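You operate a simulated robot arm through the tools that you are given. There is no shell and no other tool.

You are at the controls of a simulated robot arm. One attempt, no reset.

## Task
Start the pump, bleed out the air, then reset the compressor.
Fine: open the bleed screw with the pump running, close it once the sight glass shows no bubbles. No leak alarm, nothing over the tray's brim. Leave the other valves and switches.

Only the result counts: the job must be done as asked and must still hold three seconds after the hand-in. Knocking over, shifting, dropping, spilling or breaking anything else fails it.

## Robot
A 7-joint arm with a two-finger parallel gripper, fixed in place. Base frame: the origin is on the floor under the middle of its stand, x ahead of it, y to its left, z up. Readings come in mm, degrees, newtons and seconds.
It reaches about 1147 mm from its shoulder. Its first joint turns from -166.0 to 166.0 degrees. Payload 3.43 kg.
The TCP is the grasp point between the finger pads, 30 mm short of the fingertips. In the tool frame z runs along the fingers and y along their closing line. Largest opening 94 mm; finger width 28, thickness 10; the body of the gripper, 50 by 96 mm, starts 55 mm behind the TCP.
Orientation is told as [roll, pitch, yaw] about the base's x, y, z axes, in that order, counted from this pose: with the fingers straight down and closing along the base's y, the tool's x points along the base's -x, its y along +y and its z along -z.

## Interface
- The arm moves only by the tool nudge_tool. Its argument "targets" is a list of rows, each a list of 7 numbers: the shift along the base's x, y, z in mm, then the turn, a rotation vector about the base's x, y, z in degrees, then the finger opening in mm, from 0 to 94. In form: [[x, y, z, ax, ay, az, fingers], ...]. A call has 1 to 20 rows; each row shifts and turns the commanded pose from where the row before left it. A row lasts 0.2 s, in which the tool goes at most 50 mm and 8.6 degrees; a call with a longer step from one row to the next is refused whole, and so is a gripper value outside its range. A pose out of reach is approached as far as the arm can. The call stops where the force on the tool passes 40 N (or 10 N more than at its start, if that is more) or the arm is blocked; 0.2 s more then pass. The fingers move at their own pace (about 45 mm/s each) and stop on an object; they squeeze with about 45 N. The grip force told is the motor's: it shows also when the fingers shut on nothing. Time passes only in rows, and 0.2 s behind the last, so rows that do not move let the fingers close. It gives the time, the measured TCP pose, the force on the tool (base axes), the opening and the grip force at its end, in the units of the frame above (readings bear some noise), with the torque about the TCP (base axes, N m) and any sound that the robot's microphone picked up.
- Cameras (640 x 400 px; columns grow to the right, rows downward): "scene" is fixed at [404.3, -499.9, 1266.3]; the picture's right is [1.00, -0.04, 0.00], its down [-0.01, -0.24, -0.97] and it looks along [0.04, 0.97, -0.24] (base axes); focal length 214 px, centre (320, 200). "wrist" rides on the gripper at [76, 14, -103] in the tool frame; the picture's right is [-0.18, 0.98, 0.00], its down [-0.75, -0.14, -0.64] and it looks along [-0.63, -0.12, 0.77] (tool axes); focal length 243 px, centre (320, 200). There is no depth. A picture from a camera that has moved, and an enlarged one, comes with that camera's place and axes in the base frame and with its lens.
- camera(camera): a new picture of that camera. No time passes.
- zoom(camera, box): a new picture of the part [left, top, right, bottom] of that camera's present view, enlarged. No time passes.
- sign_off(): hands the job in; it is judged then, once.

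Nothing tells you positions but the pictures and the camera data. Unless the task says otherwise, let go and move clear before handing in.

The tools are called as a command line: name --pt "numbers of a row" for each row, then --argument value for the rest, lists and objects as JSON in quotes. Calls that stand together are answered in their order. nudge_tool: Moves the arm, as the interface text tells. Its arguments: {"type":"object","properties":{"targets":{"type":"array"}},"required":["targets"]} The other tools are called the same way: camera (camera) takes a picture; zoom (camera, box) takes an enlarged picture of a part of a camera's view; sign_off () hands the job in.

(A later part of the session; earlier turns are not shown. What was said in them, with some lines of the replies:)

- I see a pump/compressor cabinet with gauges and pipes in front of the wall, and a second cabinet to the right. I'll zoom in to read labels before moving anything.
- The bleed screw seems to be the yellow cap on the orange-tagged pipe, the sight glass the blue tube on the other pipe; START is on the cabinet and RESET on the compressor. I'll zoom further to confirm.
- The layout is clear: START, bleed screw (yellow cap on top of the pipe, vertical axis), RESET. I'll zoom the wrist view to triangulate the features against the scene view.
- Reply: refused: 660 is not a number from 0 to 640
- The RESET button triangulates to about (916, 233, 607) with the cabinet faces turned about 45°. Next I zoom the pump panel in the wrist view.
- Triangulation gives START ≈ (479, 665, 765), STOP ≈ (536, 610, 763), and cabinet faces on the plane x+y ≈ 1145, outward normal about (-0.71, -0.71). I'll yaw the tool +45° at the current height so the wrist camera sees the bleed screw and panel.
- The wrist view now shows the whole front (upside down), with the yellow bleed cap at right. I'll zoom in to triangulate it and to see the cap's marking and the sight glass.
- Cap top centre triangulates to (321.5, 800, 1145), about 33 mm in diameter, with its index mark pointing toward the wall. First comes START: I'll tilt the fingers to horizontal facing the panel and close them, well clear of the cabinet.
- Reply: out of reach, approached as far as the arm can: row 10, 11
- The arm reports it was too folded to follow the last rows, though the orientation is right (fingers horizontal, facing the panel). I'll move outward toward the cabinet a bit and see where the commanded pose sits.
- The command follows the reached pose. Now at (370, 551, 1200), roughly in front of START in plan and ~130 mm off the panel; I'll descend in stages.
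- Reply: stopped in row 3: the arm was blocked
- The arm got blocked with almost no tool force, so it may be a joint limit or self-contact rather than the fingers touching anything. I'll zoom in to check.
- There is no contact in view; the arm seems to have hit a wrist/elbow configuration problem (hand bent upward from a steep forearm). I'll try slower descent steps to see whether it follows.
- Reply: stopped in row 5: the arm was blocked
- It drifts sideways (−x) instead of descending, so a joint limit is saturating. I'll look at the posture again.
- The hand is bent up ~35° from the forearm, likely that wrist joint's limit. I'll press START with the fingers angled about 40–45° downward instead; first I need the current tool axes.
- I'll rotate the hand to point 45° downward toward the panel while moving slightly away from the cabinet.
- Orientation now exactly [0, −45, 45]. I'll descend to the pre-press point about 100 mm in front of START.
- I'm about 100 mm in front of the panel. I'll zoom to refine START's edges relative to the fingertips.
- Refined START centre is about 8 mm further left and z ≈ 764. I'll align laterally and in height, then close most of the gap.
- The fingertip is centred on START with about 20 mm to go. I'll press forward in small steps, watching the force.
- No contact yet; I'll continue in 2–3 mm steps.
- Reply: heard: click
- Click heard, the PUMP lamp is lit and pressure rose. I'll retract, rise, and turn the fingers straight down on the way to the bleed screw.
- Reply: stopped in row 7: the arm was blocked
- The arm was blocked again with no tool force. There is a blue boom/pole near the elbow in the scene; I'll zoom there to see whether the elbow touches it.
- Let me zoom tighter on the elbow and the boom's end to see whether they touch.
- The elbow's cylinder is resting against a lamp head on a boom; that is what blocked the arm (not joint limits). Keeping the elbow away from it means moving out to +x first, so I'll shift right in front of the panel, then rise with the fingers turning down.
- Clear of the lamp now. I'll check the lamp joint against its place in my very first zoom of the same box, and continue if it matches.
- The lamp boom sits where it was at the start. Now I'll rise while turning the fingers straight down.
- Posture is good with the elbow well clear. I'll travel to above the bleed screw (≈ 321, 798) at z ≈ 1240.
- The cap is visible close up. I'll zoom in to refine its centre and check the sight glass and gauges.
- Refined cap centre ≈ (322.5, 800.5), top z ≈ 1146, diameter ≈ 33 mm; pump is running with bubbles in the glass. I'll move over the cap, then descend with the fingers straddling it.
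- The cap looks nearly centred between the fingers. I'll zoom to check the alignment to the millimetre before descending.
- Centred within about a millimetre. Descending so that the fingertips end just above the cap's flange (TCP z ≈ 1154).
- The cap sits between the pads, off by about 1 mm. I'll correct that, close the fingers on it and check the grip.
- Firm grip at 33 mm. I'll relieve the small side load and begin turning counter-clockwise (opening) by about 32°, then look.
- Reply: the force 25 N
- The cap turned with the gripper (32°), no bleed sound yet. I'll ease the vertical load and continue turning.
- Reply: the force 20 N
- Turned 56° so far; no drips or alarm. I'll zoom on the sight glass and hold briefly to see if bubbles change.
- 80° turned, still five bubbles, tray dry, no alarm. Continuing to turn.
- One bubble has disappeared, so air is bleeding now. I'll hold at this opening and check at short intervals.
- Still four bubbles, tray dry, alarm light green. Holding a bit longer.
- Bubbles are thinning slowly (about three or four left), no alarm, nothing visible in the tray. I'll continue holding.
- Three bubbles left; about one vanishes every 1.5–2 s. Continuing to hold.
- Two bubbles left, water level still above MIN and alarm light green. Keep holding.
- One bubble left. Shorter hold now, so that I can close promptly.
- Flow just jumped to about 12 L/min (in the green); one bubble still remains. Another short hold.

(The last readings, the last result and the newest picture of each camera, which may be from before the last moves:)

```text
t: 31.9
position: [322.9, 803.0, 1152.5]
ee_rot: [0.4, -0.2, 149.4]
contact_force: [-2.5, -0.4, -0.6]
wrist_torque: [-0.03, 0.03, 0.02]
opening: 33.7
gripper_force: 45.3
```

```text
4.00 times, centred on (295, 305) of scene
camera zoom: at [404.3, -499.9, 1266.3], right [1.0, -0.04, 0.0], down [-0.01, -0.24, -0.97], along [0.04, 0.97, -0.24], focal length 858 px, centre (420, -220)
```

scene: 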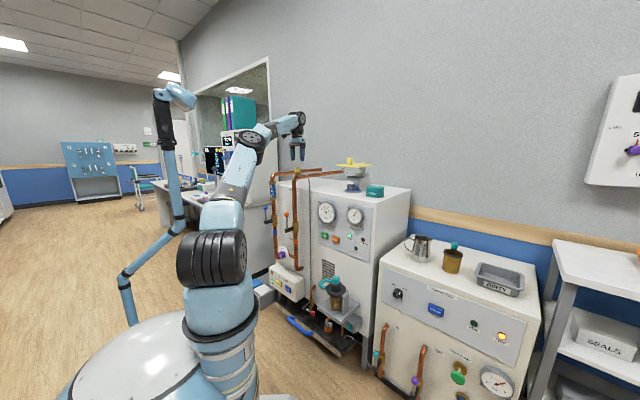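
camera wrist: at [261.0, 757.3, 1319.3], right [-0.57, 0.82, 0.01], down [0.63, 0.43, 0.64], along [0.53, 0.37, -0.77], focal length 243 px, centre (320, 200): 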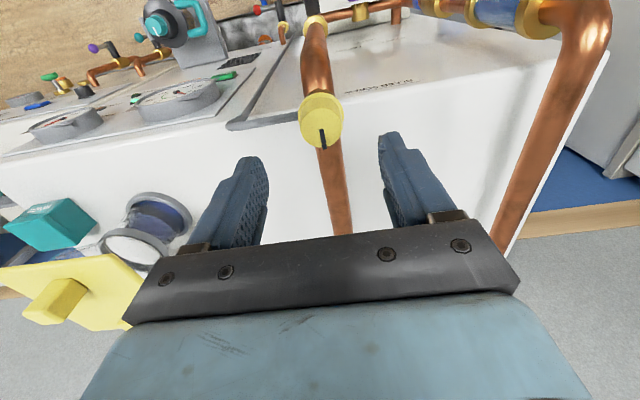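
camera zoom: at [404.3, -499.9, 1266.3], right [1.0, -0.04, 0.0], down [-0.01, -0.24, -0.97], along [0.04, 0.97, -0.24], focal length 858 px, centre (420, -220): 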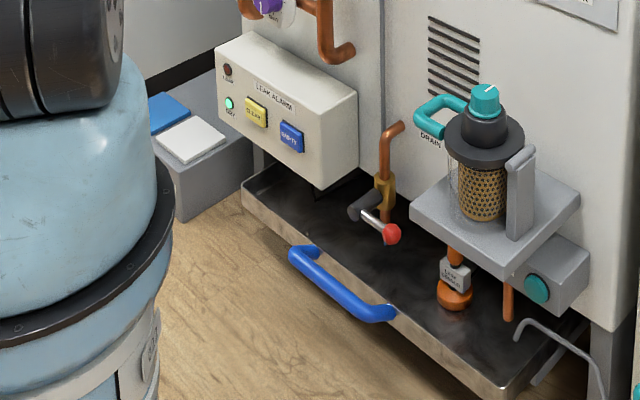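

The sight glass is clear of bubbles. Closing the screw now: turning back clockwise by the same 104°.

nudge_tool --pt "0 0 0 0 0 -8.5 25" --pt "0 0 0 0 0 -8.5 25" --pt "0 0 0 0 0 -8.5 25" --pt "0 0 0 0 0 -8.5 25" --pt "0 0 0 0 0 -8.5 25" --pt "0 0 0 0 0 -8.5 25" --pt "0 0 0 0 0 -8.5 25" --pt "0 0 0 0 0 -8.5 25" --pt "0 0 0 0 0 -8.5 25" --pt "0 0 0 0 0 -8.5 25" --pt "0 0 0 0 0 -8.5 25" --pt "0 0 0 0 0 -8.5 25"

zoom --camera "wrist" --box '[220, 80, 420, 205]'

zoom --camera "scene" --box '[255, 255, 335, 355]'

zoom --camera "scene" --box '[310, 155, 390, 265]'

```text
t: 34.5
position: [322.2, 801.9, 1152.4]
ee_rot: [0.4, -0.2, 47.1]
contact_force: [15.4, 9.7, -7.0]
wrist_torque: [0.96, -1.16, 0.01]
opening: 33.7
gripper_force: 44.8
```

```text
3.20 times, centred on (320, 142) of wrist
camera zoom: at [260.5, 755.5, 1254.4], right [-0.6, 0.8, 0.01], down [0.62, 0.45, 0.64], along [0.51, 0.39, -0.77], focal length 776 px, centre (320, 384)
```

zoom: 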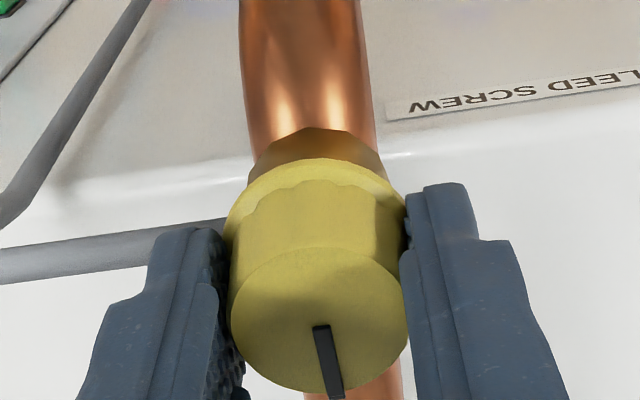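

```text
4.00 times, centred on (295, 305) of scene
camera zoom: at [404.3, -499.9, 1266.3], right [1.0, -0.04, 0.0], down [-0.01, -0.24, -0.97], along [0.04, 0.97, -0.24], focal length 858 px, centre (420, -220)
```

zoom: 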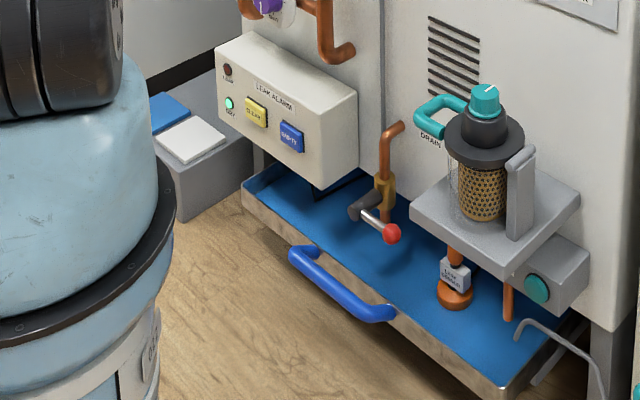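

```text
3.64 times, centred on (350, 210) of scene
camera zoom: at [404.3, -499.9, 1266.3], right [1.0, -0.04, 0.0], down [-0.01, -0.24, -0.97], along [0.04, 0.97, -0.24], focal length 780 px, centre (211, 164)
```

zoom: 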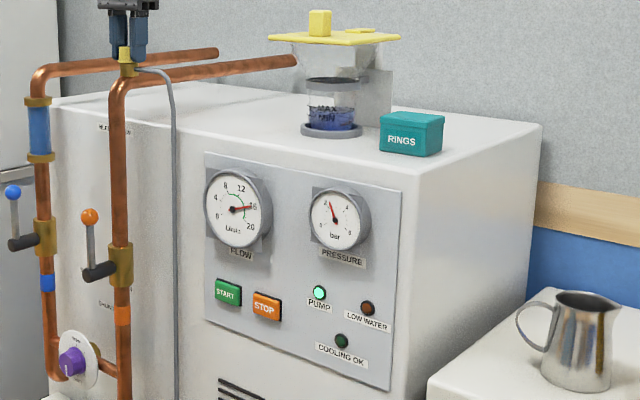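

Tray now holds some blue water but the alarm light is still green. I'll finish the last degrees to seat the screw.

nudge_tool --pt "0 0 0 0 0 -2 25" --pt "0 0 0 0 0 -2 25"

zoom --camera "scene" --box '[255, 255, 335, 355]'

zoom --camera "wrist" --box '[220, 80, 420, 205]'

zoom --camera "scene" --box '[310, 155, 390, 265]'

```text
t: 35.0
position: [320.3, 802.5, 1154.1]
ee_rot: [0.5, -0.1, 43.3]
contact_force: [10.4, 9.3, -3.8]
wrist_torque: [-0.07, 0.0, 0.38]
opening: 33.5
gripper_force: 45.1
```

```text
4.00 times, centred on (295, 305) of scene
camera zoom: at [404.3, -499.9, 1266.3], right [1.0, -0.04, 0.0], down [-0.01, -0.24, -0.97], along [0.04, 0.97, -0.24], focal length 858 px, centre (420, -220)
```

zoom: 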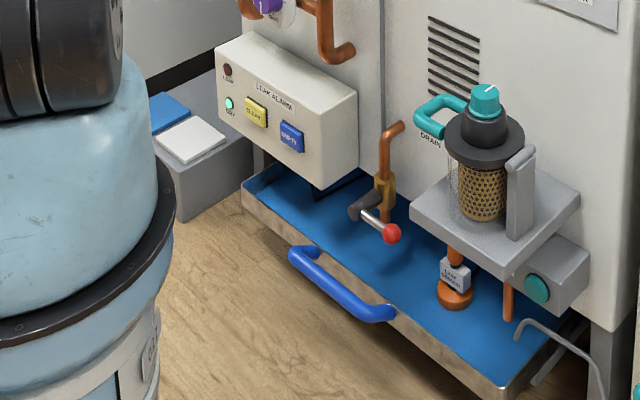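

```text
3.20 times, centred on (320, 142) of wrist
camera zoom: at [257.3, 759.4, 1254.5], right [-0.54, 0.84, 0.01], down [0.65, 0.41, 0.64], along [0.54, 0.35, -0.77], focal length 776 px, centre (320, 384)
```

zoom: 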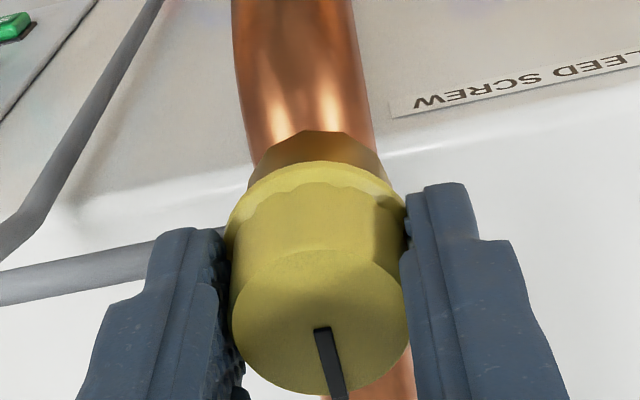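

```text
3.64 times, centred on (350, 210) of scene
camera zoom: at [404.3, -499.9, 1266.3], right [1.0, -0.04, 0.0], down [-0.01, -0.24, -0.97], along [0.04, 0.97, -0.24], focal length 780 px, centre (211, 164)
```

zoom: 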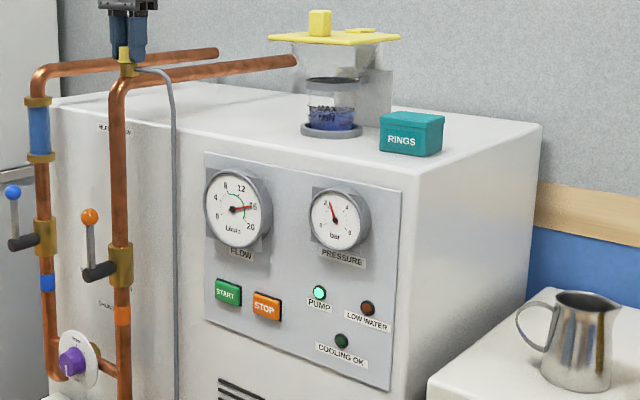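

Wrist torque of 0.38 N·m shows the screw is seated. I'll hold briefly to confirm that the tray level stays and the gauges settle before releasing.

nudge_tool --pt "0 0 0 0 0 0 25" --pt "0 0 0 0 0 0 25" --pt "0 0 0 0 0 0 25" --pt "0 0 0 0 0 0 25"

zoom --camera "scene" --box '[255, 255, 335, 355]'

zoom --camera "scene" --box '[310, 195, 390, 265]'

zoom --camera "scene" --box '[262, 150, 326, 210]'

zoom --camera "scene" --box '[330, 150, 390, 200]'

```text
t: 36.0
position: [321.2, 802.5, 1154.3]
ee_rot: [0.4, -0.3, 43.4]
contact_force: [5.1, 5.3, -4.5]
wrist_torque: [0.02, 0.14, 0.01]
opening: 33.3
gripper_force: 45.2
```

```text
4.00 times, centred on (295, 305) of scene
camera zoom: at [404.3, -499.9, 1266.3], right [1.0, -0.04, 0.0], down [-0.01, -0.24, -0.97], along [0.04, 0.97, -0.24], focal length 858 px, centre (420, -220)
```

zoom: 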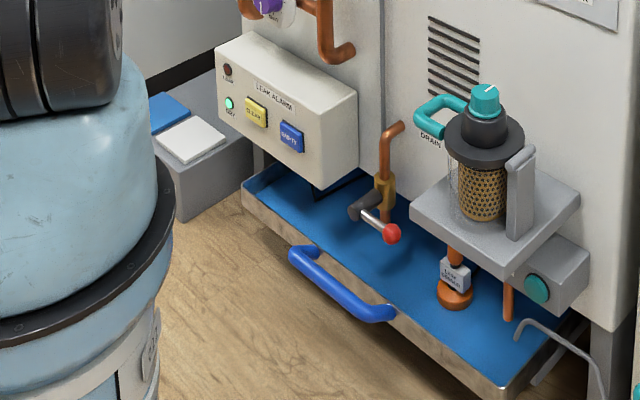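

```text
5.71 times, centred on (350, 230) of scene
camera zoom: at [404.3, -499.9, 1266.3], right [1.0, -0.04, 0.0], down [-0.01, -0.24, -0.97], along [0.04, 0.97, -0.24], focal length 1226 px, centre (149, 29)
```

zoom: 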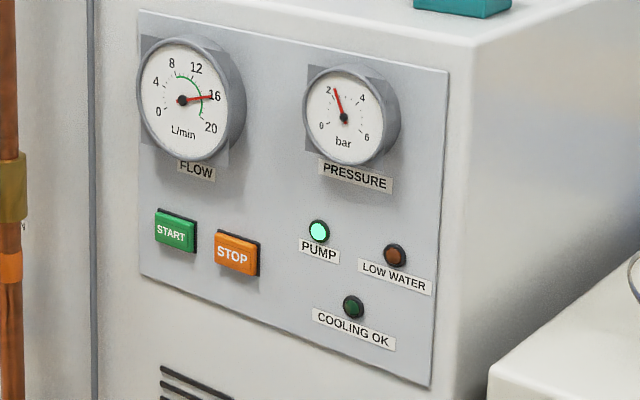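

```text
6.67 times, centred on (294, 180) of scene
camera zoom: at [404.3, -499.9, 1266.3], right [1.0, -0.04, 0.0], down [-0.01, -0.24, -0.97], along [0.04, 0.97, -0.24], focal length 1430 px, centre (493, 333)
```

zoom: 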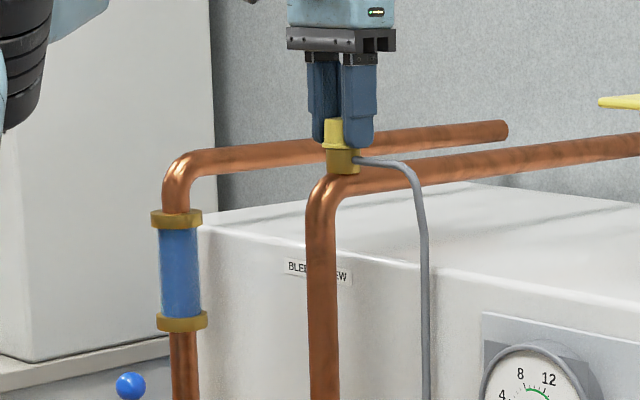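

```text
8.00 times, centred on (360, 175) of scene
camera zoom: at [404.3, -499.9, 1266.3], right [1.0, -0.04, 0.0], down [-0.01, -0.24, -0.97], along [0.04, 0.97, -0.24], focal length 1716 px, centre (0, 400)
```

zoom: 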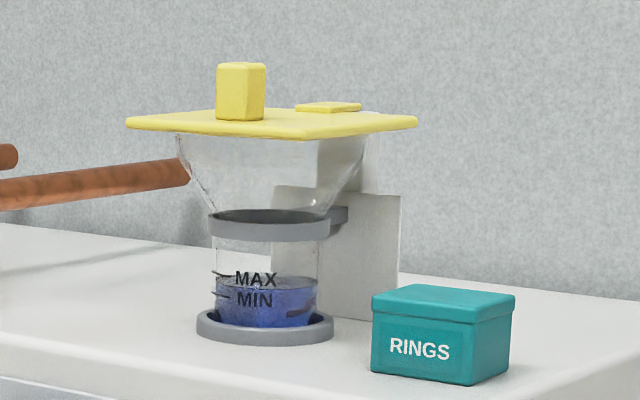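

Flow 16 L/min in the green band, pressure 2 bar, tray level steady and alarm light green. I'll release the cap, rise, and back away along the route I came.

nudge_tool --pt "0 0 0 0 0 0 60" --pt "0 0 0 0 0 0 60" --pt "0 0 0 0 0 0 60" --pt "0 0 22 0 0 0 60" --pt "0 0 30 0 0 0 60" --pt "0 0 34 0 0 0 60" --pt "22 -36 0 0 0 0 60" --pt "22 -36 0 0 0 0 60"

zoom --camera "wrist" --box '[380, 60, 540, 160]'

zoom --camera "scene" --box '[255, 255, 335, 355]'

zoom --camera "scene" --box '[310, 195, 390, 265]'

camera --camera "scene"

```text
t: 37.9
position: [362.0, 728.4, 1238.4]
ee_rot: [0.5, -0.2, 43.5]
contact_force: [-0.2, 0.3, -0.2]
wrist_torque: [-0.01, -0.03, -0.01]
opening: 59.9
gripper_force: 0.0
```

```text
4.00 times, centred on (460, 110) of wrist
camera zoom: at [298.6, 686.7, 1338.8], right [-0.54, 0.84, 0.01], down [0.65, 0.41, 0.64], along [0.54, 0.35, -0.77], focal length 970 px, centre (-240, 560)
```

zoom: 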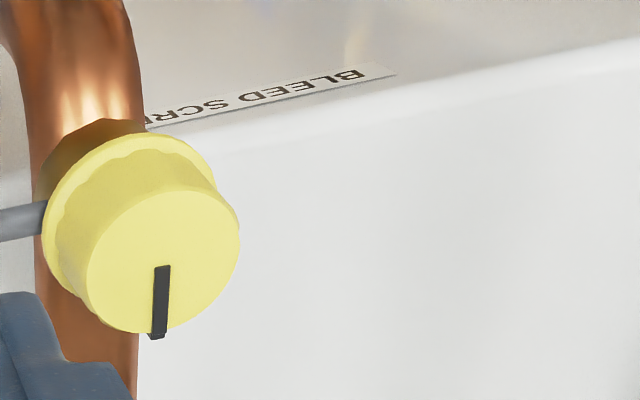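

```text
4.00 times, centred on (295, 305) of scene
camera zoom: at [404.3, -499.9, 1266.3], right [1.0, -0.04, 0.0], down [-0.01, -0.24, -0.97], along [0.04, 0.97, -0.24], focal length 858 px, centre (420, -220)
```

zoom: 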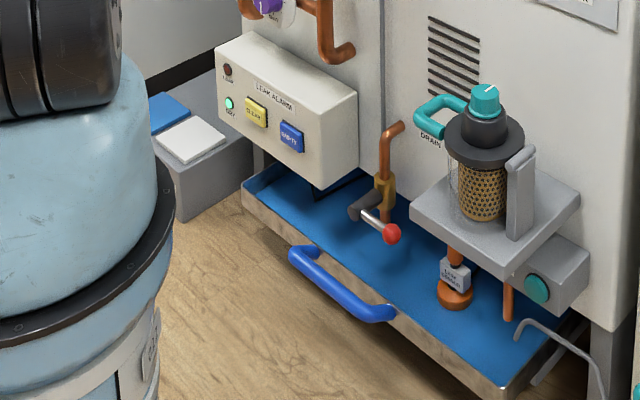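

```text
5.71 times, centred on (350, 230) of scene
camera zoom: at [404.3, -499.9, 1266.3], right [1.0, -0.04, 0.0], down [-0.01, -0.24, -0.97], along [0.04, 0.97, -0.24], focal length 1226 px, centre (149, 29)
```

zoom: 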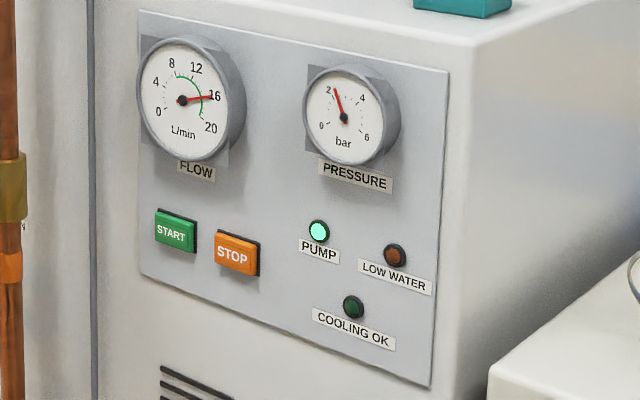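

```text
taken
```

scene: 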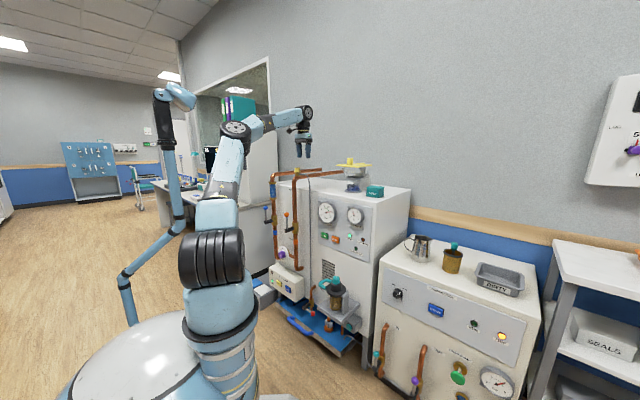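

The screw's mark is back at its closed direction and the tray level is steady; COOLING OK is not lit yet, so I'll watch it. Moving now along the safe route toward the compressor, closing the fingers.

nudge_tool --pt "23 -38 0 0 0 0 30" --pt "23 -38 0 0 0 0 0" --pt "23 -38 0 0 0 0 0" --pt "23 -38 0 0 0 0 0" --pt "23 -38 0 0 0 0 0" --pt "23 -38 0 0 0 0 0" --pt "23 -38 0 0 0 0 0" --pt "26 -38 0 0 0 0 0" --pt "30 -35 0 0 0 0 0" --pt "35 -30 0 0 0 0 0"

zoom --camera "scene" --box '[310, 195, 390, 265]'

camera --camera "scene"

camera --camera "wrist"

```text
t: 40.0
position: [616.0, 362.6, 1238.7]
ee_rot: [0.5, -0.3, 43.4]
contact_force: [-0.1, 0.5, 0.2]
wrist_torque: [-0.03, -0.04, -0.01]
opening: 0.2
gripper_force: 32.7
```

```text
5.71 times, centred on (350, 230) of scene
camera zoom: at [404.3, -499.9, 1266.3], right [1.0, -0.04, 0.0], down [-0.01, -0.24, -0.97], along [0.04, 0.97, -0.24], focal length 1226 px, centre (149, 29)
```

zoom: 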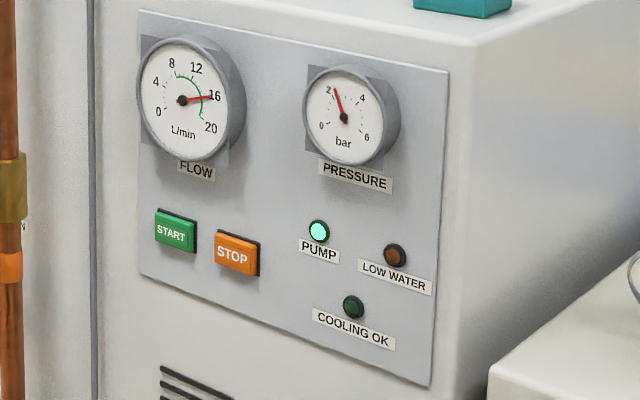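

```text
taken
```

scene: 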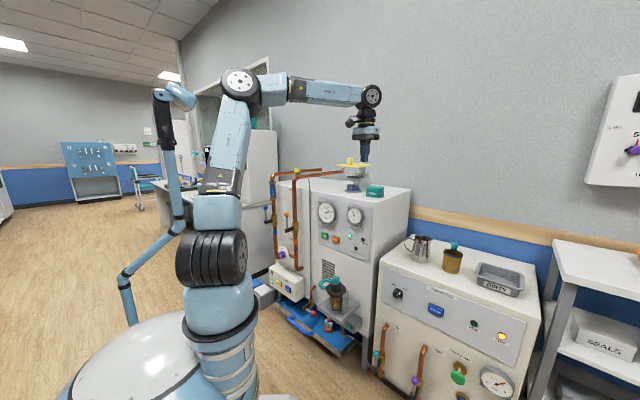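

```text
taken
camera wrist: at [551.1, 318.4, 1339.7], right [-0.54, 0.84, 0.01], down [0.65, 0.41, 0.64], along [0.54, 0.35, -0.77], focal length 243 px, centre (320, 200)
```

wrist: 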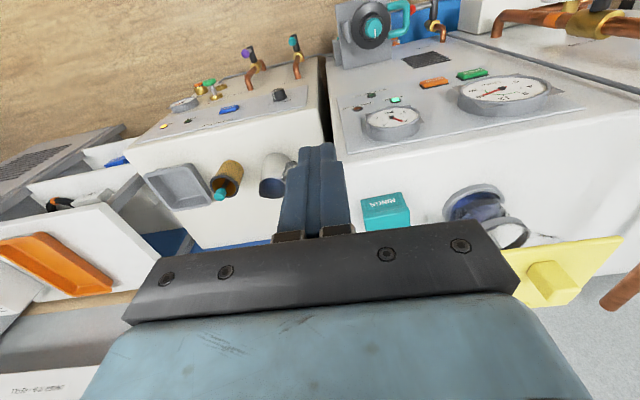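

I'll refine the RESET location from this wrist view before heading there.

zoom --camera "wrist" --box '[150, 60, 310, 160]'

zoom --camera "scene" --box '[375, 270, 535, 370]'

```text
4.00 times, centred on (230, 110) of wrist
camera zoom: at [551.1, 318.4, 1339.7], right [-0.54, 0.84, 0.01], down [0.65, 0.41, 0.64], along [0.54, 0.35, -0.77], focal length 970 px, centre (680, 560)
```

zoom: 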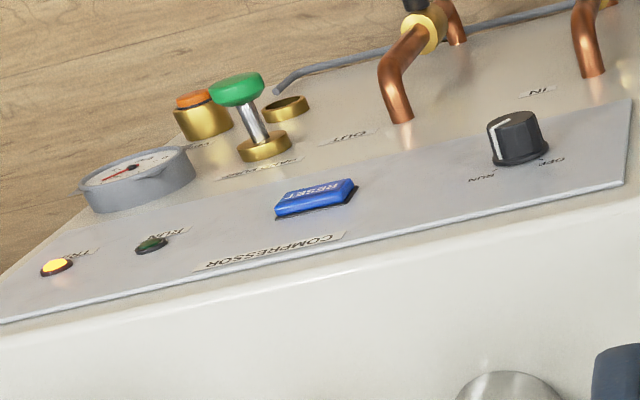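

```text
4.00 times, centred on (455, 320) of scene
camera zoom: at [404.3, -499.9, 1266.3], right [1.0, -0.04, 0.0], down [-0.01, -0.24, -0.97], along [0.04, 0.97, -0.24], focal length 858 px, centre (-220, -280)
```

zoom: 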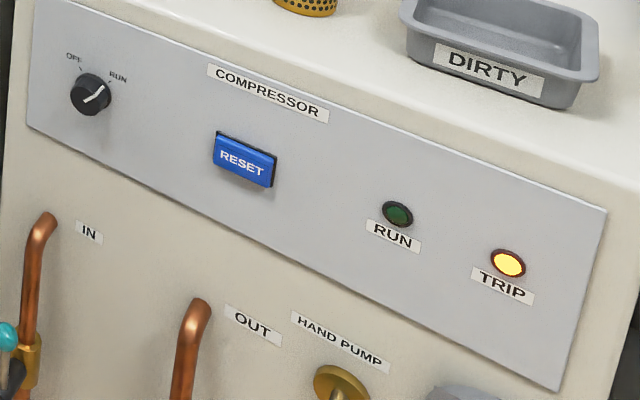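

RESET confirmed near (915, 232, 607). I'll tilt the fingers 45° toward the panel and descend in front of the compressor.

nudge_tool --pt "14.8 -15.9 -40 5.15 -5.45 0 0" --pt "14.8 -15.9 -40 5.15 -5.45 0 0" --pt "14.8 -15.9 -40 5.15 -5.45 0 0" --pt "14.8 -15.9 -40 5.15 -5.45 0 0" --pt "14.8 -15.9 -40 5.15 -5.45 0 0" --pt "14.8 -15.9 -40 5.15 -5.45 0 0" --pt "14.8 -15.9 -42 0 0 0 0" --pt "14.8 -15.9 -42 0 0 0 0" --pt "14.8 -15.9 -42 0 0 0 0" --pt "14.8 -15.9 -42 0 0 0 0"

camera --camera "scene"

camera --camera "wrist"

zoom --camera "scene" --box '[255, 195, 415, 345]'

```text
t: 42.2
position: [766.9, 201.6, 829.2]
ee_rot: [0.4, -45.3, 43.4]
contact_force: [-1.5, -1.5, 0.3]
wrist_torque: [-0.03, 0.01, -0.04]
opening: 0.0
gripper_force: 32.9
```

```text
taken
```

scene: 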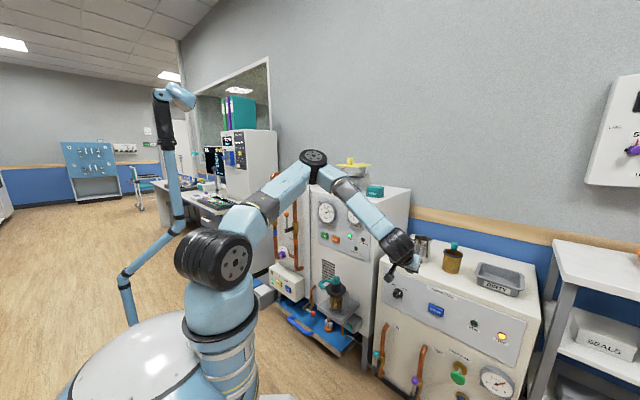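

```text
taken
camera wrist: at [666.2, 124.2, 846.3], right [-0.58, 0.8, 0.14], down [0.15, -0.05, 0.99], along [0.8, 0.6, -0.09], focal length 243 px, centre (320, 200)
```

wrist: 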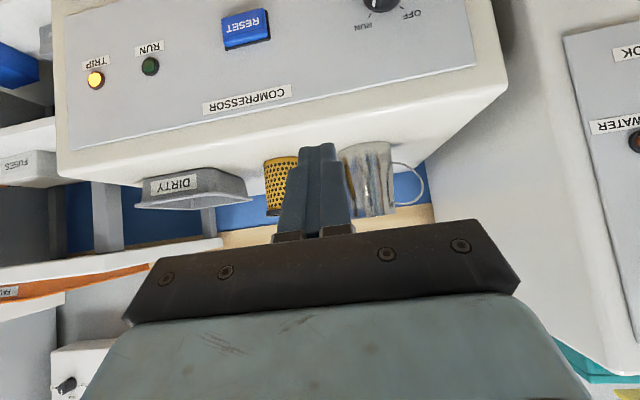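

```text
2.67 times, centred on (335, 270) of scene
camera zoom: at [404.3, -499.9, 1266.3], right [1.0, -0.04, 0.0], down [-0.01, -0.24, -0.97], along [0.04, 0.97, -0.24], focal length 572 px, centre (280, 13)
```

zoom: 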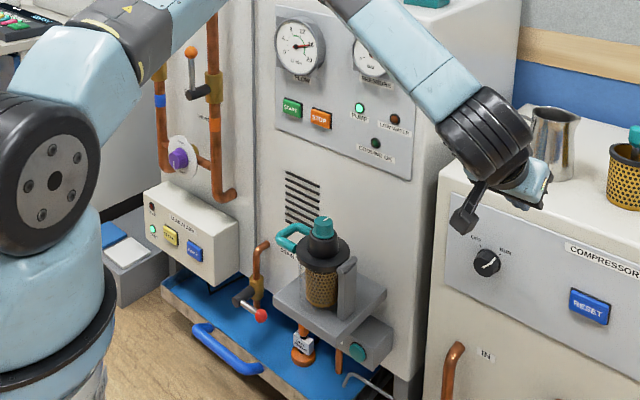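

RESET refined to about (914, 234, 608). Moving to a pre-press point 70 mm out.

nudge_tool --pt "15.3 -7.6 -41.8 0 0 0 0" --pt "15.3 -7.6 -41.8 0 0 0 0" --pt "15.3 -7.6 -41.8 0 0 0 0" --pt "15.3 -7.6 -41.8 0 0 0 0" --pt "15.2 -7.5 -41.8 0 0 0 0"

camera --camera "wrist"

zoom --camera "scene" --box '[310, 215, 550, 375]'

```text
t: 43.5
position: [842.7, 164.8, 619.7]
ee_rot: [0.4, -45.2, 43.3]
contact_force: [0.1, 0.8, 0.9]
wrist_torque: [-0.03, 0.01, 0.01]
opening: 0.0
gripper_force: 33.1
```

```text
taken
camera wrist: at [742.6, 86.5, 636.5], right [-0.58, 0.8, 0.14], down [0.16, -0.05, 0.99], along [0.8, 0.6, -0.09], focal length 243 px, centre (320, 200)
```

wrist: 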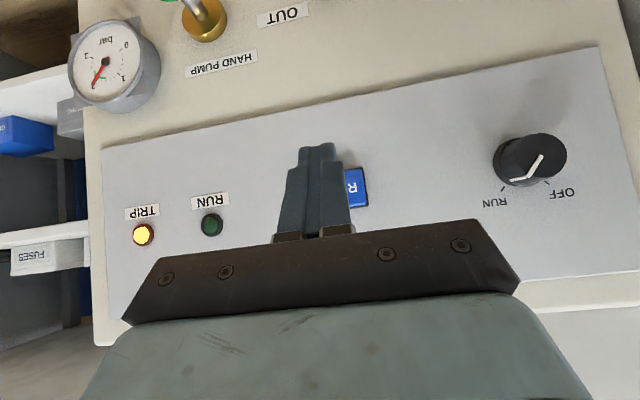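

```text
2.50 times, centred on (430, 295) of scene
camera zoom: at [404.3, -499.9, 1266.3], right [1.0, -0.04, 0.0], down [-0.01, -0.24, -0.97], along [0.04, 0.97, -0.24], focal length 536 px, centre (45, -38)
```

zoom: 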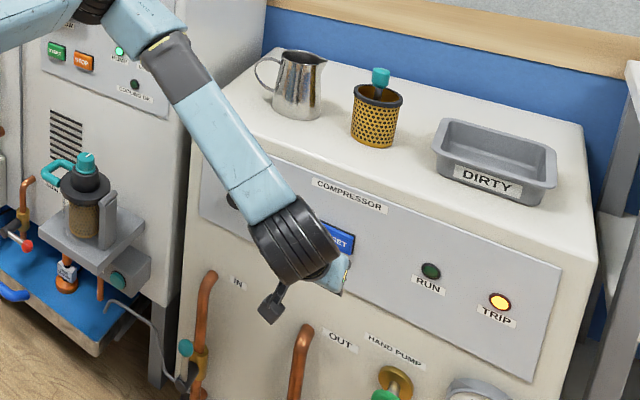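

I'm in front of RESET. Before pressing, I'll check the cooling panel and tray once more.

zoom --camera "scene" --box '[310, 195, 390, 265]'

zoom --camera "wrist" --box '[260, 120, 420, 220]'

zoom --camera "scene" --box '[255, 255, 335, 355]'

zoom --camera "scene" --box '[255, 150, 415, 250]'

```text
5.71 times, centred on (350, 230) of scene
camera zoom: at [404.3, -499.9, 1266.3], right [1.0, -0.04, 0.0], down [-0.01, -0.24, -0.97], along [0.04, 0.97, -0.24], focal length 1226 px, centre (149, 29)
```

zoom: 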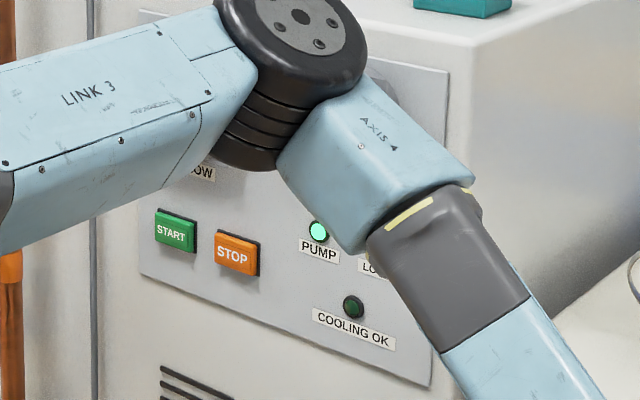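

```text
4.00 times, centred on (340, 170) of wrist
camera zoom: at [742.6, 86.5, 636.5], right [-0.58, 0.8, 0.14], down [0.16, -0.05, 0.99], along [0.8, 0.6, -0.09], focal length 970 px, centre (240, 320)
```

zoom: 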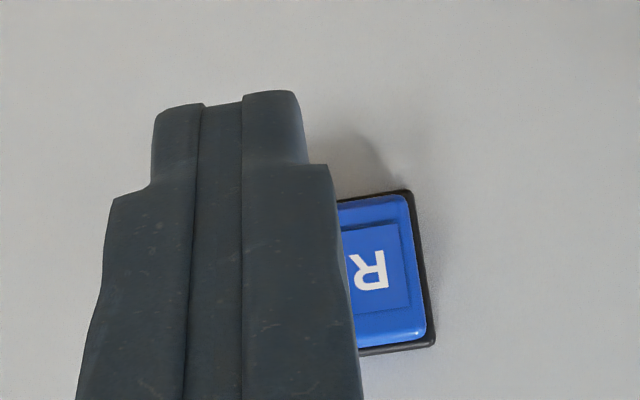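

```text
4.00 times, centred on (295, 305) of scene
camera zoom: at [404.3, -499.9, 1266.3], right [1.0, -0.04, 0.0], down [-0.01, -0.24, -0.97], along [0.04, 0.97, -0.24], focal length 858 px, centre (420, -220)
```

zoom: 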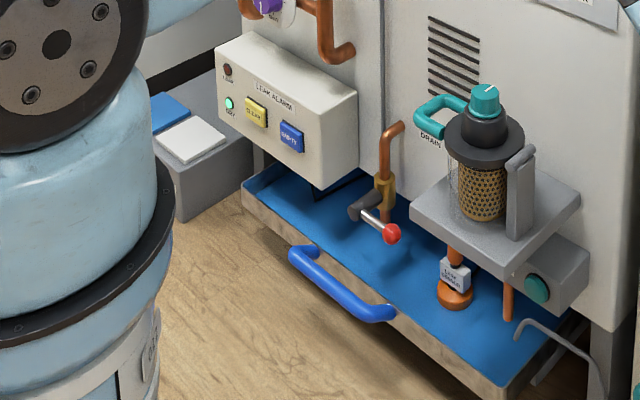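

```text
4.00 times, centred on (335, 200) of scene
camera zoom: at [404.3, -499.9, 1266.3], right [1.0, -0.04, 0.0], down [-0.01, -0.24, -0.97], along [0.04, 0.97, -0.24], focal length 858 px, centre (260, 200)
```

zoom: 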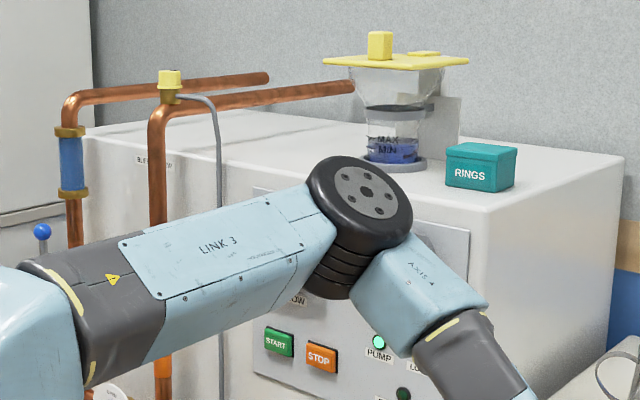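

COOLING OK isn't lit, though pump, flow and pressure look right; it may simply depend on the compressor. The fingertip lines up with RESET (a ≈ 480, z ≈ 608), so I'll approach it.

nudge_tool --pt "12 12 0 0 0 0 0" --pt "12 12 0 0 0 0 0" --pt "12 12 0 0 0 0 0" --pt "6 6 0 0 0 0 0"

zoom --camera "wrist" --box '[230, 100, 410, 212]'

zoom --camera "scene" --box '[375, 270, 535, 370]'

```text
t: 44.5
position: [885.1, 206.0, 622.7]
ee_rot: [0.5, -45.2, 43.3]
contact_force: [-0.1, -0.1, -0.2]
wrist_torque: [-0.01, 0.0, -0.02]
opening: 0.2
gripper_force: 33.0
```

```text
3.56 times, centred on (320, 156) of wrist
camera zoom: at [784.1, 129.0, 639.4], right [-0.58, 0.8, 0.14], down [0.16, -0.05, 0.99], along [0.8, 0.6, -0.09], focal length 863 px, centre (320, 356)
```

zoom: 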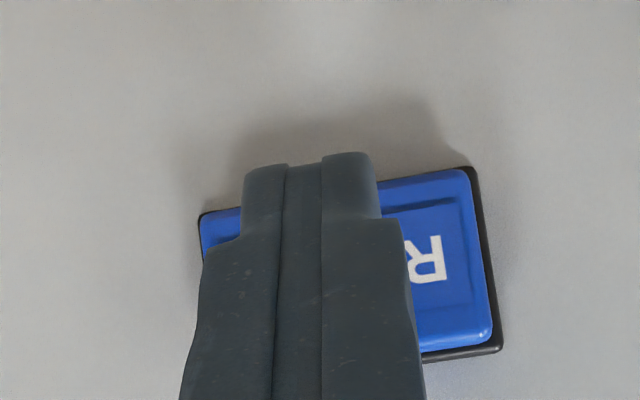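

```text
4.00 times, centred on (455, 320) of scene
camera zoom: at [404.3, -499.9, 1266.3], right [1.0, -0.04, 0.0], down [-0.01, -0.24, -0.97], along [0.04, 0.97, -0.24], focal length 858 px, centre (-220, -280)
```

zoom: 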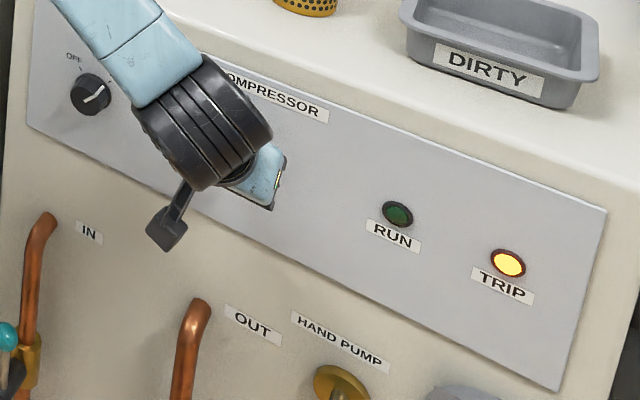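

Fingertip is centred on RESET, roughly 8–10 mm away. Pressing with small steps.

nudge_tool --pt "2 2 0 0 0 0 0" --pt "2 2 0 0 0 0 0" --pt "1.5 1.5 0 0 0 0 0"

zoom --camera "scene" --box '[375, 270, 535, 370]'

```text
t: 45.2
position: [888.2, 212.2, 623.4]
ee_rot: [0.5, -45.2, 43.4]
contact_force: [-0.7, -1.8, 1.4]
wrist_torque: [0.0, 0.01, 0.02]
opening: 0.1
gripper_force: 32.6
heard: click
```

```text
4.00 times, centred on (455, 320) of scene
camera zoom: at [404.3, -499.9, 1266.3], right [1.0, -0.04, 0.0], down [-0.01, -0.24, -0.97], along [0.04, 0.97, -0.24], focal length 858 px, centre (-220, -280)
```

zoom: 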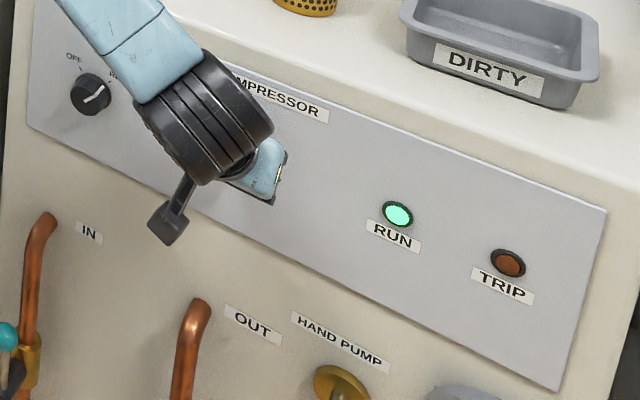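

Click: RUN is lit and TRIP is out. I'll retract from the panel, rise clear, and verify that everything holds.

nudge_tool --pt "-25 -25 0 0 0 0 0" --pt "-34 -34 0 0 0 0 0" --pt "-15.3 7.6 40 0 0 0 0" --pt "-15.3 7.6 40 0 0 0 0" --pt "-15.3 7.6 40 0 0 0 0" --pt "-15.3 7.6 40 0 0 0 0"

camera --camera "scene"

zoom --camera "scene" --box '[375, 270, 535, 370]'

zoom --camera "scene" --box '[310, 195, 390, 265]'

zoom --camera "scene" --box '[255, 255, 335, 355]'

zoom --camera "scene" --box '[262, 160, 326, 200]'

```text
t: 46.6
position: [768.3, 183.8, 781.0]
ee_rot: [0.5, -45.2, 43.3]
contact_force: [-0.5, -0.3, 0.6]
wrist_torque: [0.0, 0.05, -0.02]
opening: 0.0
gripper_force: 33.3
```

```text
taken
```

scene: 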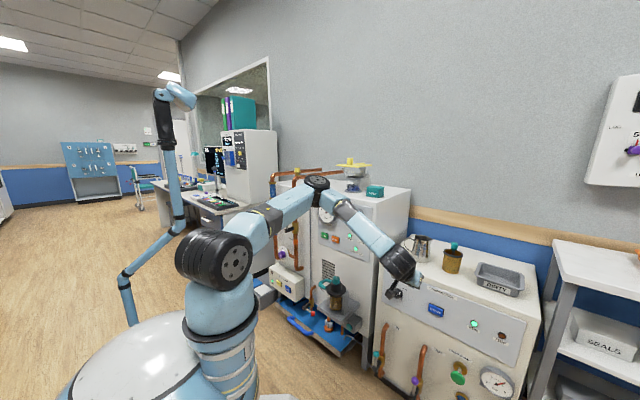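

```text
4.00 times, centred on (455, 320) of scene
camera zoom: at [404.3, -499.9, 1266.3], right [1.0, -0.04, 0.0], down [-0.01, -0.24, -0.97], along [0.04, 0.97, -0.24], focal length 858 px, centre (-220, -280)
```

zoom: 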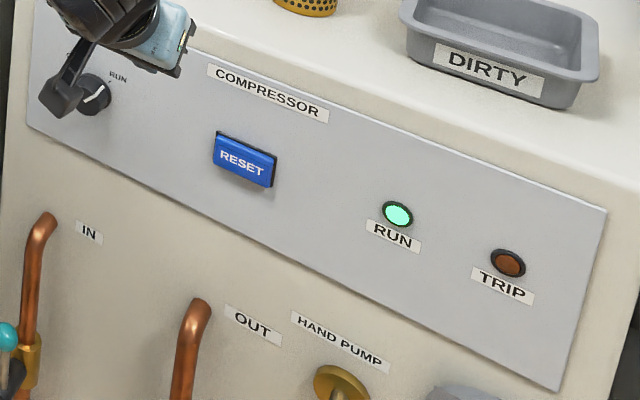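

```text
5.71 times, centred on (350, 230) of scene
camera zoom: at [404.3, -499.9, 1266.3], right [1.0, -0.04, 0.0], down [-0.01, -0.24, -0.97], along [0.04, 0.97, -0.24], focal length 1226 px, centre (149, 29)
```

zoom: 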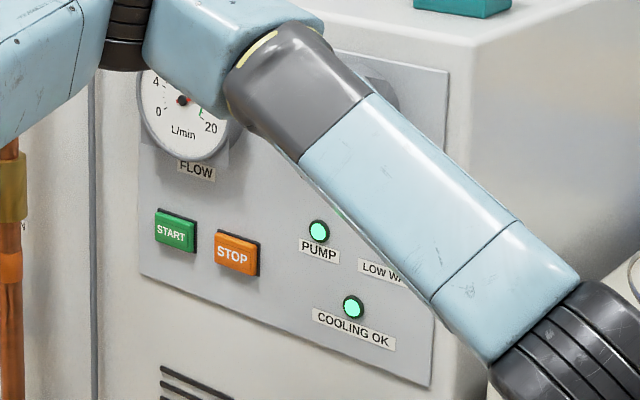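

```text
4.00 times, centred on (295, 305) of scene
camera zoom: at [404.3, -499.9, 1266.3], right [1.0, -0.04, 0.0], down [-0.01, -0.24, -0.97], along [0.04, 0.97, -0.24], focal length 858 px, centre (420, -220)
```

zoom: 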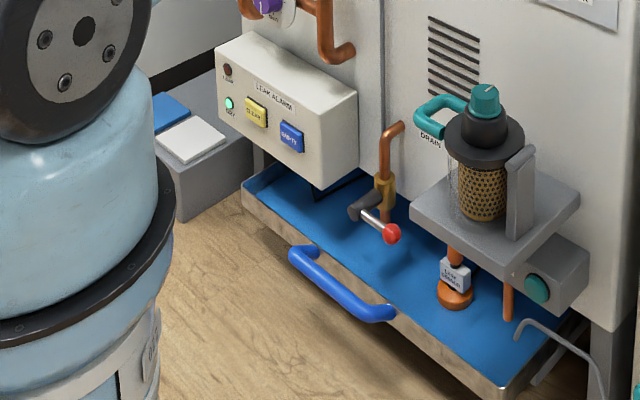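

```text
10.00 times, centred on (294, 180) of scene
camera zoom: at [404.3, -499.9, 1266.3], right [1.0, -0.04, 0.0], down [-0.01, -0.24, -0.97], along [0.04, 0.97, -0.24], focal length 2145 px, centre (580, 400)
```

zoom: 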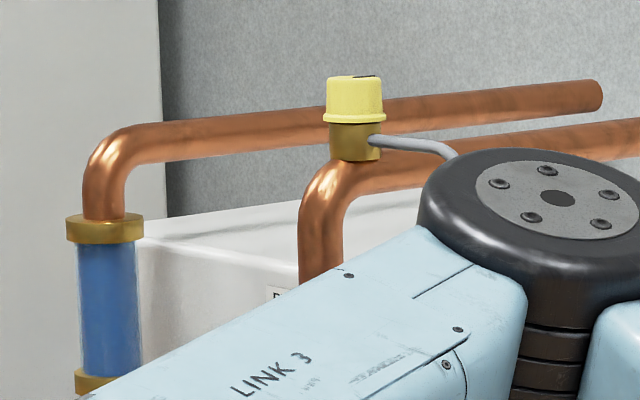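

COOLING OK and RUN are both lit, TRIP is out and the leak light is still green. I'll lift a bit more clear and wait a few seconds to see that the state holds.

nudge_tool --pt "-14 15 40 0 0 0 0" --pt "-14 15 40 0 0 0 0" --pt "-14 15 40 0 0 0 0" --pt "-14 15 40 0 0 0 0" --pt "0 0 0 0 0 0 0" --pt "0 0 0 0 0 0 0" --pt "0 0 0 0 0 0 0" --pt "0 0 0 0 0 0 0" --pt "0 0 0 0 0 0 0" --pt "0 0 0 0 0 0 0" --pt "0 0 0 0 0 0 0" --pt "0 0 0 0 0 0 0" --pt "0 0 0 0 0 0 0" --pt "0 0 0 0 0 0 0" --pt "0 0 0 0 0 0 0" --pt "0 0 0 0 0 0 0"

camera --camera "scene"

zoom --camera "scene" --box '[375, 270, 535, 370]'

zoom --camera "scene" --box '[310, 195, 390, 265]'

zoom --camera "scene" --box '[255, 255, 335, 355]'

zoom --camera "scene" --box '[255, 150, 415, 250]'

zoom --camera "scene" --box '[145, 75, 241, 135]'

```text
t: 50.0
position: [708.5, 243.4, 946.0]
ee_rot: [0.6, -45.2, 43.5]
contact_force: [-0.3, -0.2, -0.5]
wrist_torque: [0.02, -0.02, 0.0]
opening: 0.0
gripper_force: 33.1
```

```text
taken
```

scene: 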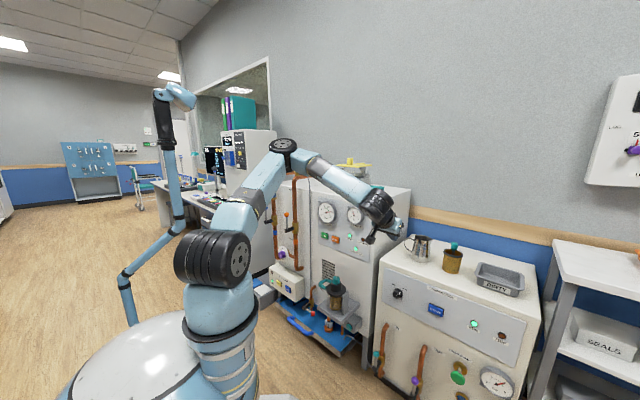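

```text
4.00 times, centred on (455, 320) of scene
camera zoom: at [404.3, -499.9, 1266.3], right [1.0, -0.04, 0.0], down [-0.01, -0.24, -0.97], along [0.04, 0.97, -0.24], focal length 858 px, centre (-220, -280)
```

zoom: 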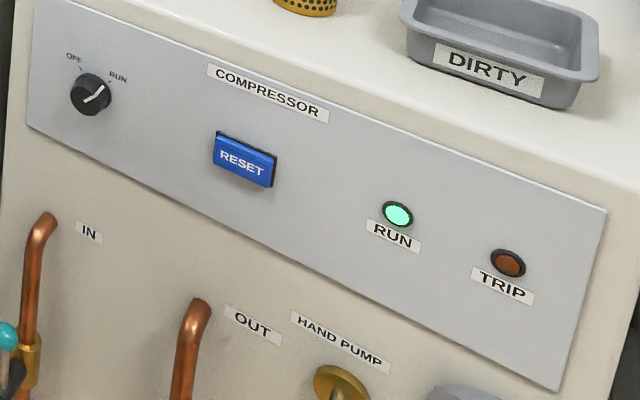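

```text
5.71 times, centred on (350, 230) of scene
camera zoom: at [404.3, -499.9, 1266.3], right [1.0, -0.04, 0.0], down [-0.01, -0.24, -0.97], along [0.04, 0.97, -0.24], focal length 1226 px, centre (149, 29)
```

zoom: 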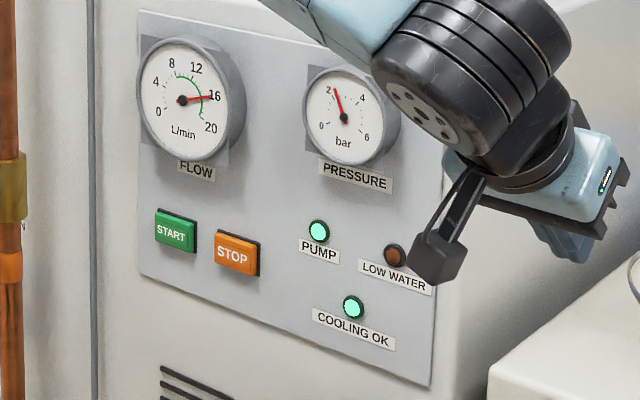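

```text
4.00 times, centred on (295, 305) of scene
camera zoom: at [404.3, -499.9, 1266.3], right [1.0, -0.04, 0.0], down [-0.01, -0.24, -0.97], along [0.04, 0.97, -0.24], focal length 858 px, centre (420, -220)
```

zoom: 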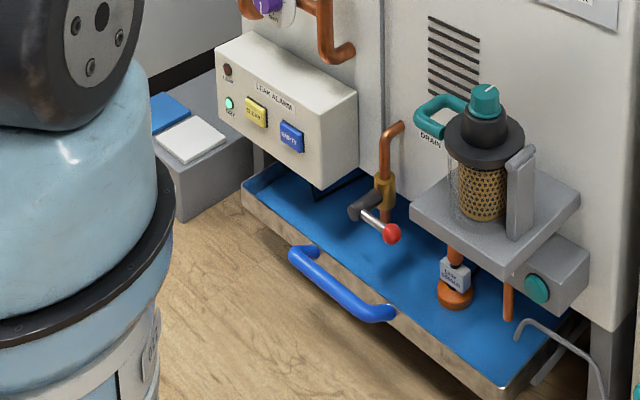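

```text
4.00 times, centred on (335, 200) of scene
camera zoom: at [404.3, -499.9, 1266.3], right [1.0, -0.04, 0.0], down [-0.01, -0.24, -0.97], along [0.04, 0.97, -0.24], focal length 858 px, centre (260, 200)
```

zoom: 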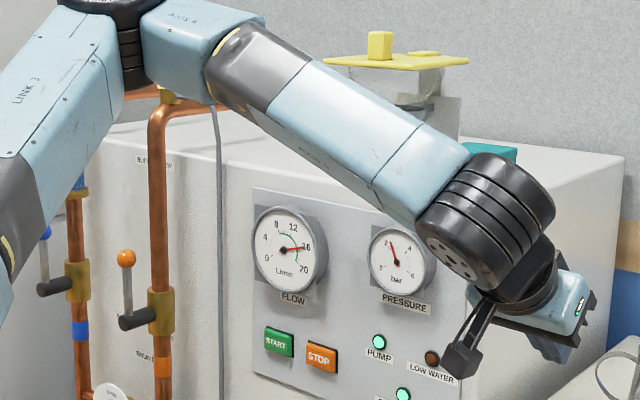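

```text
6.67 times, centred on (193, 105) of scene
camera zoom: at [404.3, -499.9, 1266.3], right [1.0, -0.04, 0.0], down [-0.01, -0.24, -0.97], along [0.04, 0.97, -0.24], focal length 1430 px, centre (1167, 833)
```

zoom: 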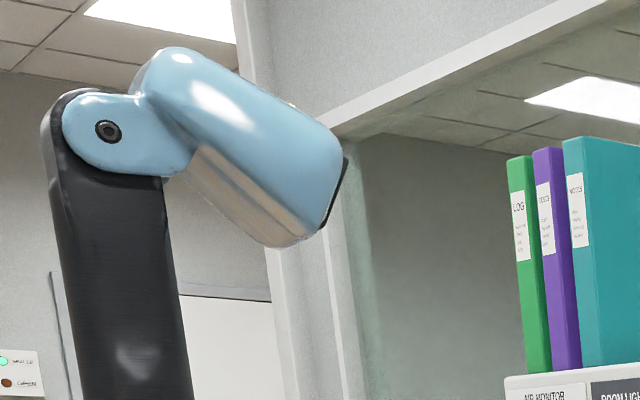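

Everything has held for over three seconds: PUMP, COOLING OK and RUN are lit, TRIP is out, and the flow reads 16 L/min. The bleed screw is closed, the tray is below its brim, the leak light is green, and the arm is clear. Handing in.

sign_off

```text
The job is handed in.
```

The pump is running, the air is bled out and the compressor is reset. I handed the job in after watching everything hold for more than three seconds.

- **Pump:** I pressed START. The PUMP lamp is lit, with flow at 16 L/min in the green band and pressure at about 2 bar.
- **Bleeding:** I opened the bleed screw about 104° with the pump running and closed it as soon as the sight glass showed no bubbles. It is turned back to its stop.
- **Tray:** Bleeding left some water in the tray. It stayed below the brim and the level was steady afterwards. The leak alarm light stayed green throughout.
- **Compressor:** I pressed RESET. RUN is lit and TRIP is out. COOLING OK was still dark when I pressed RESET; it was lit when I next checked.

**Lamp contact:** Early on, the arm's elbow pressed against the lamp head on the boom beside the robot and nudged it by a few millimetres. In the pictures it had returned to its starting position once the elbow moved away, and it was still there at the end.

I did not touch any other valves or switches.
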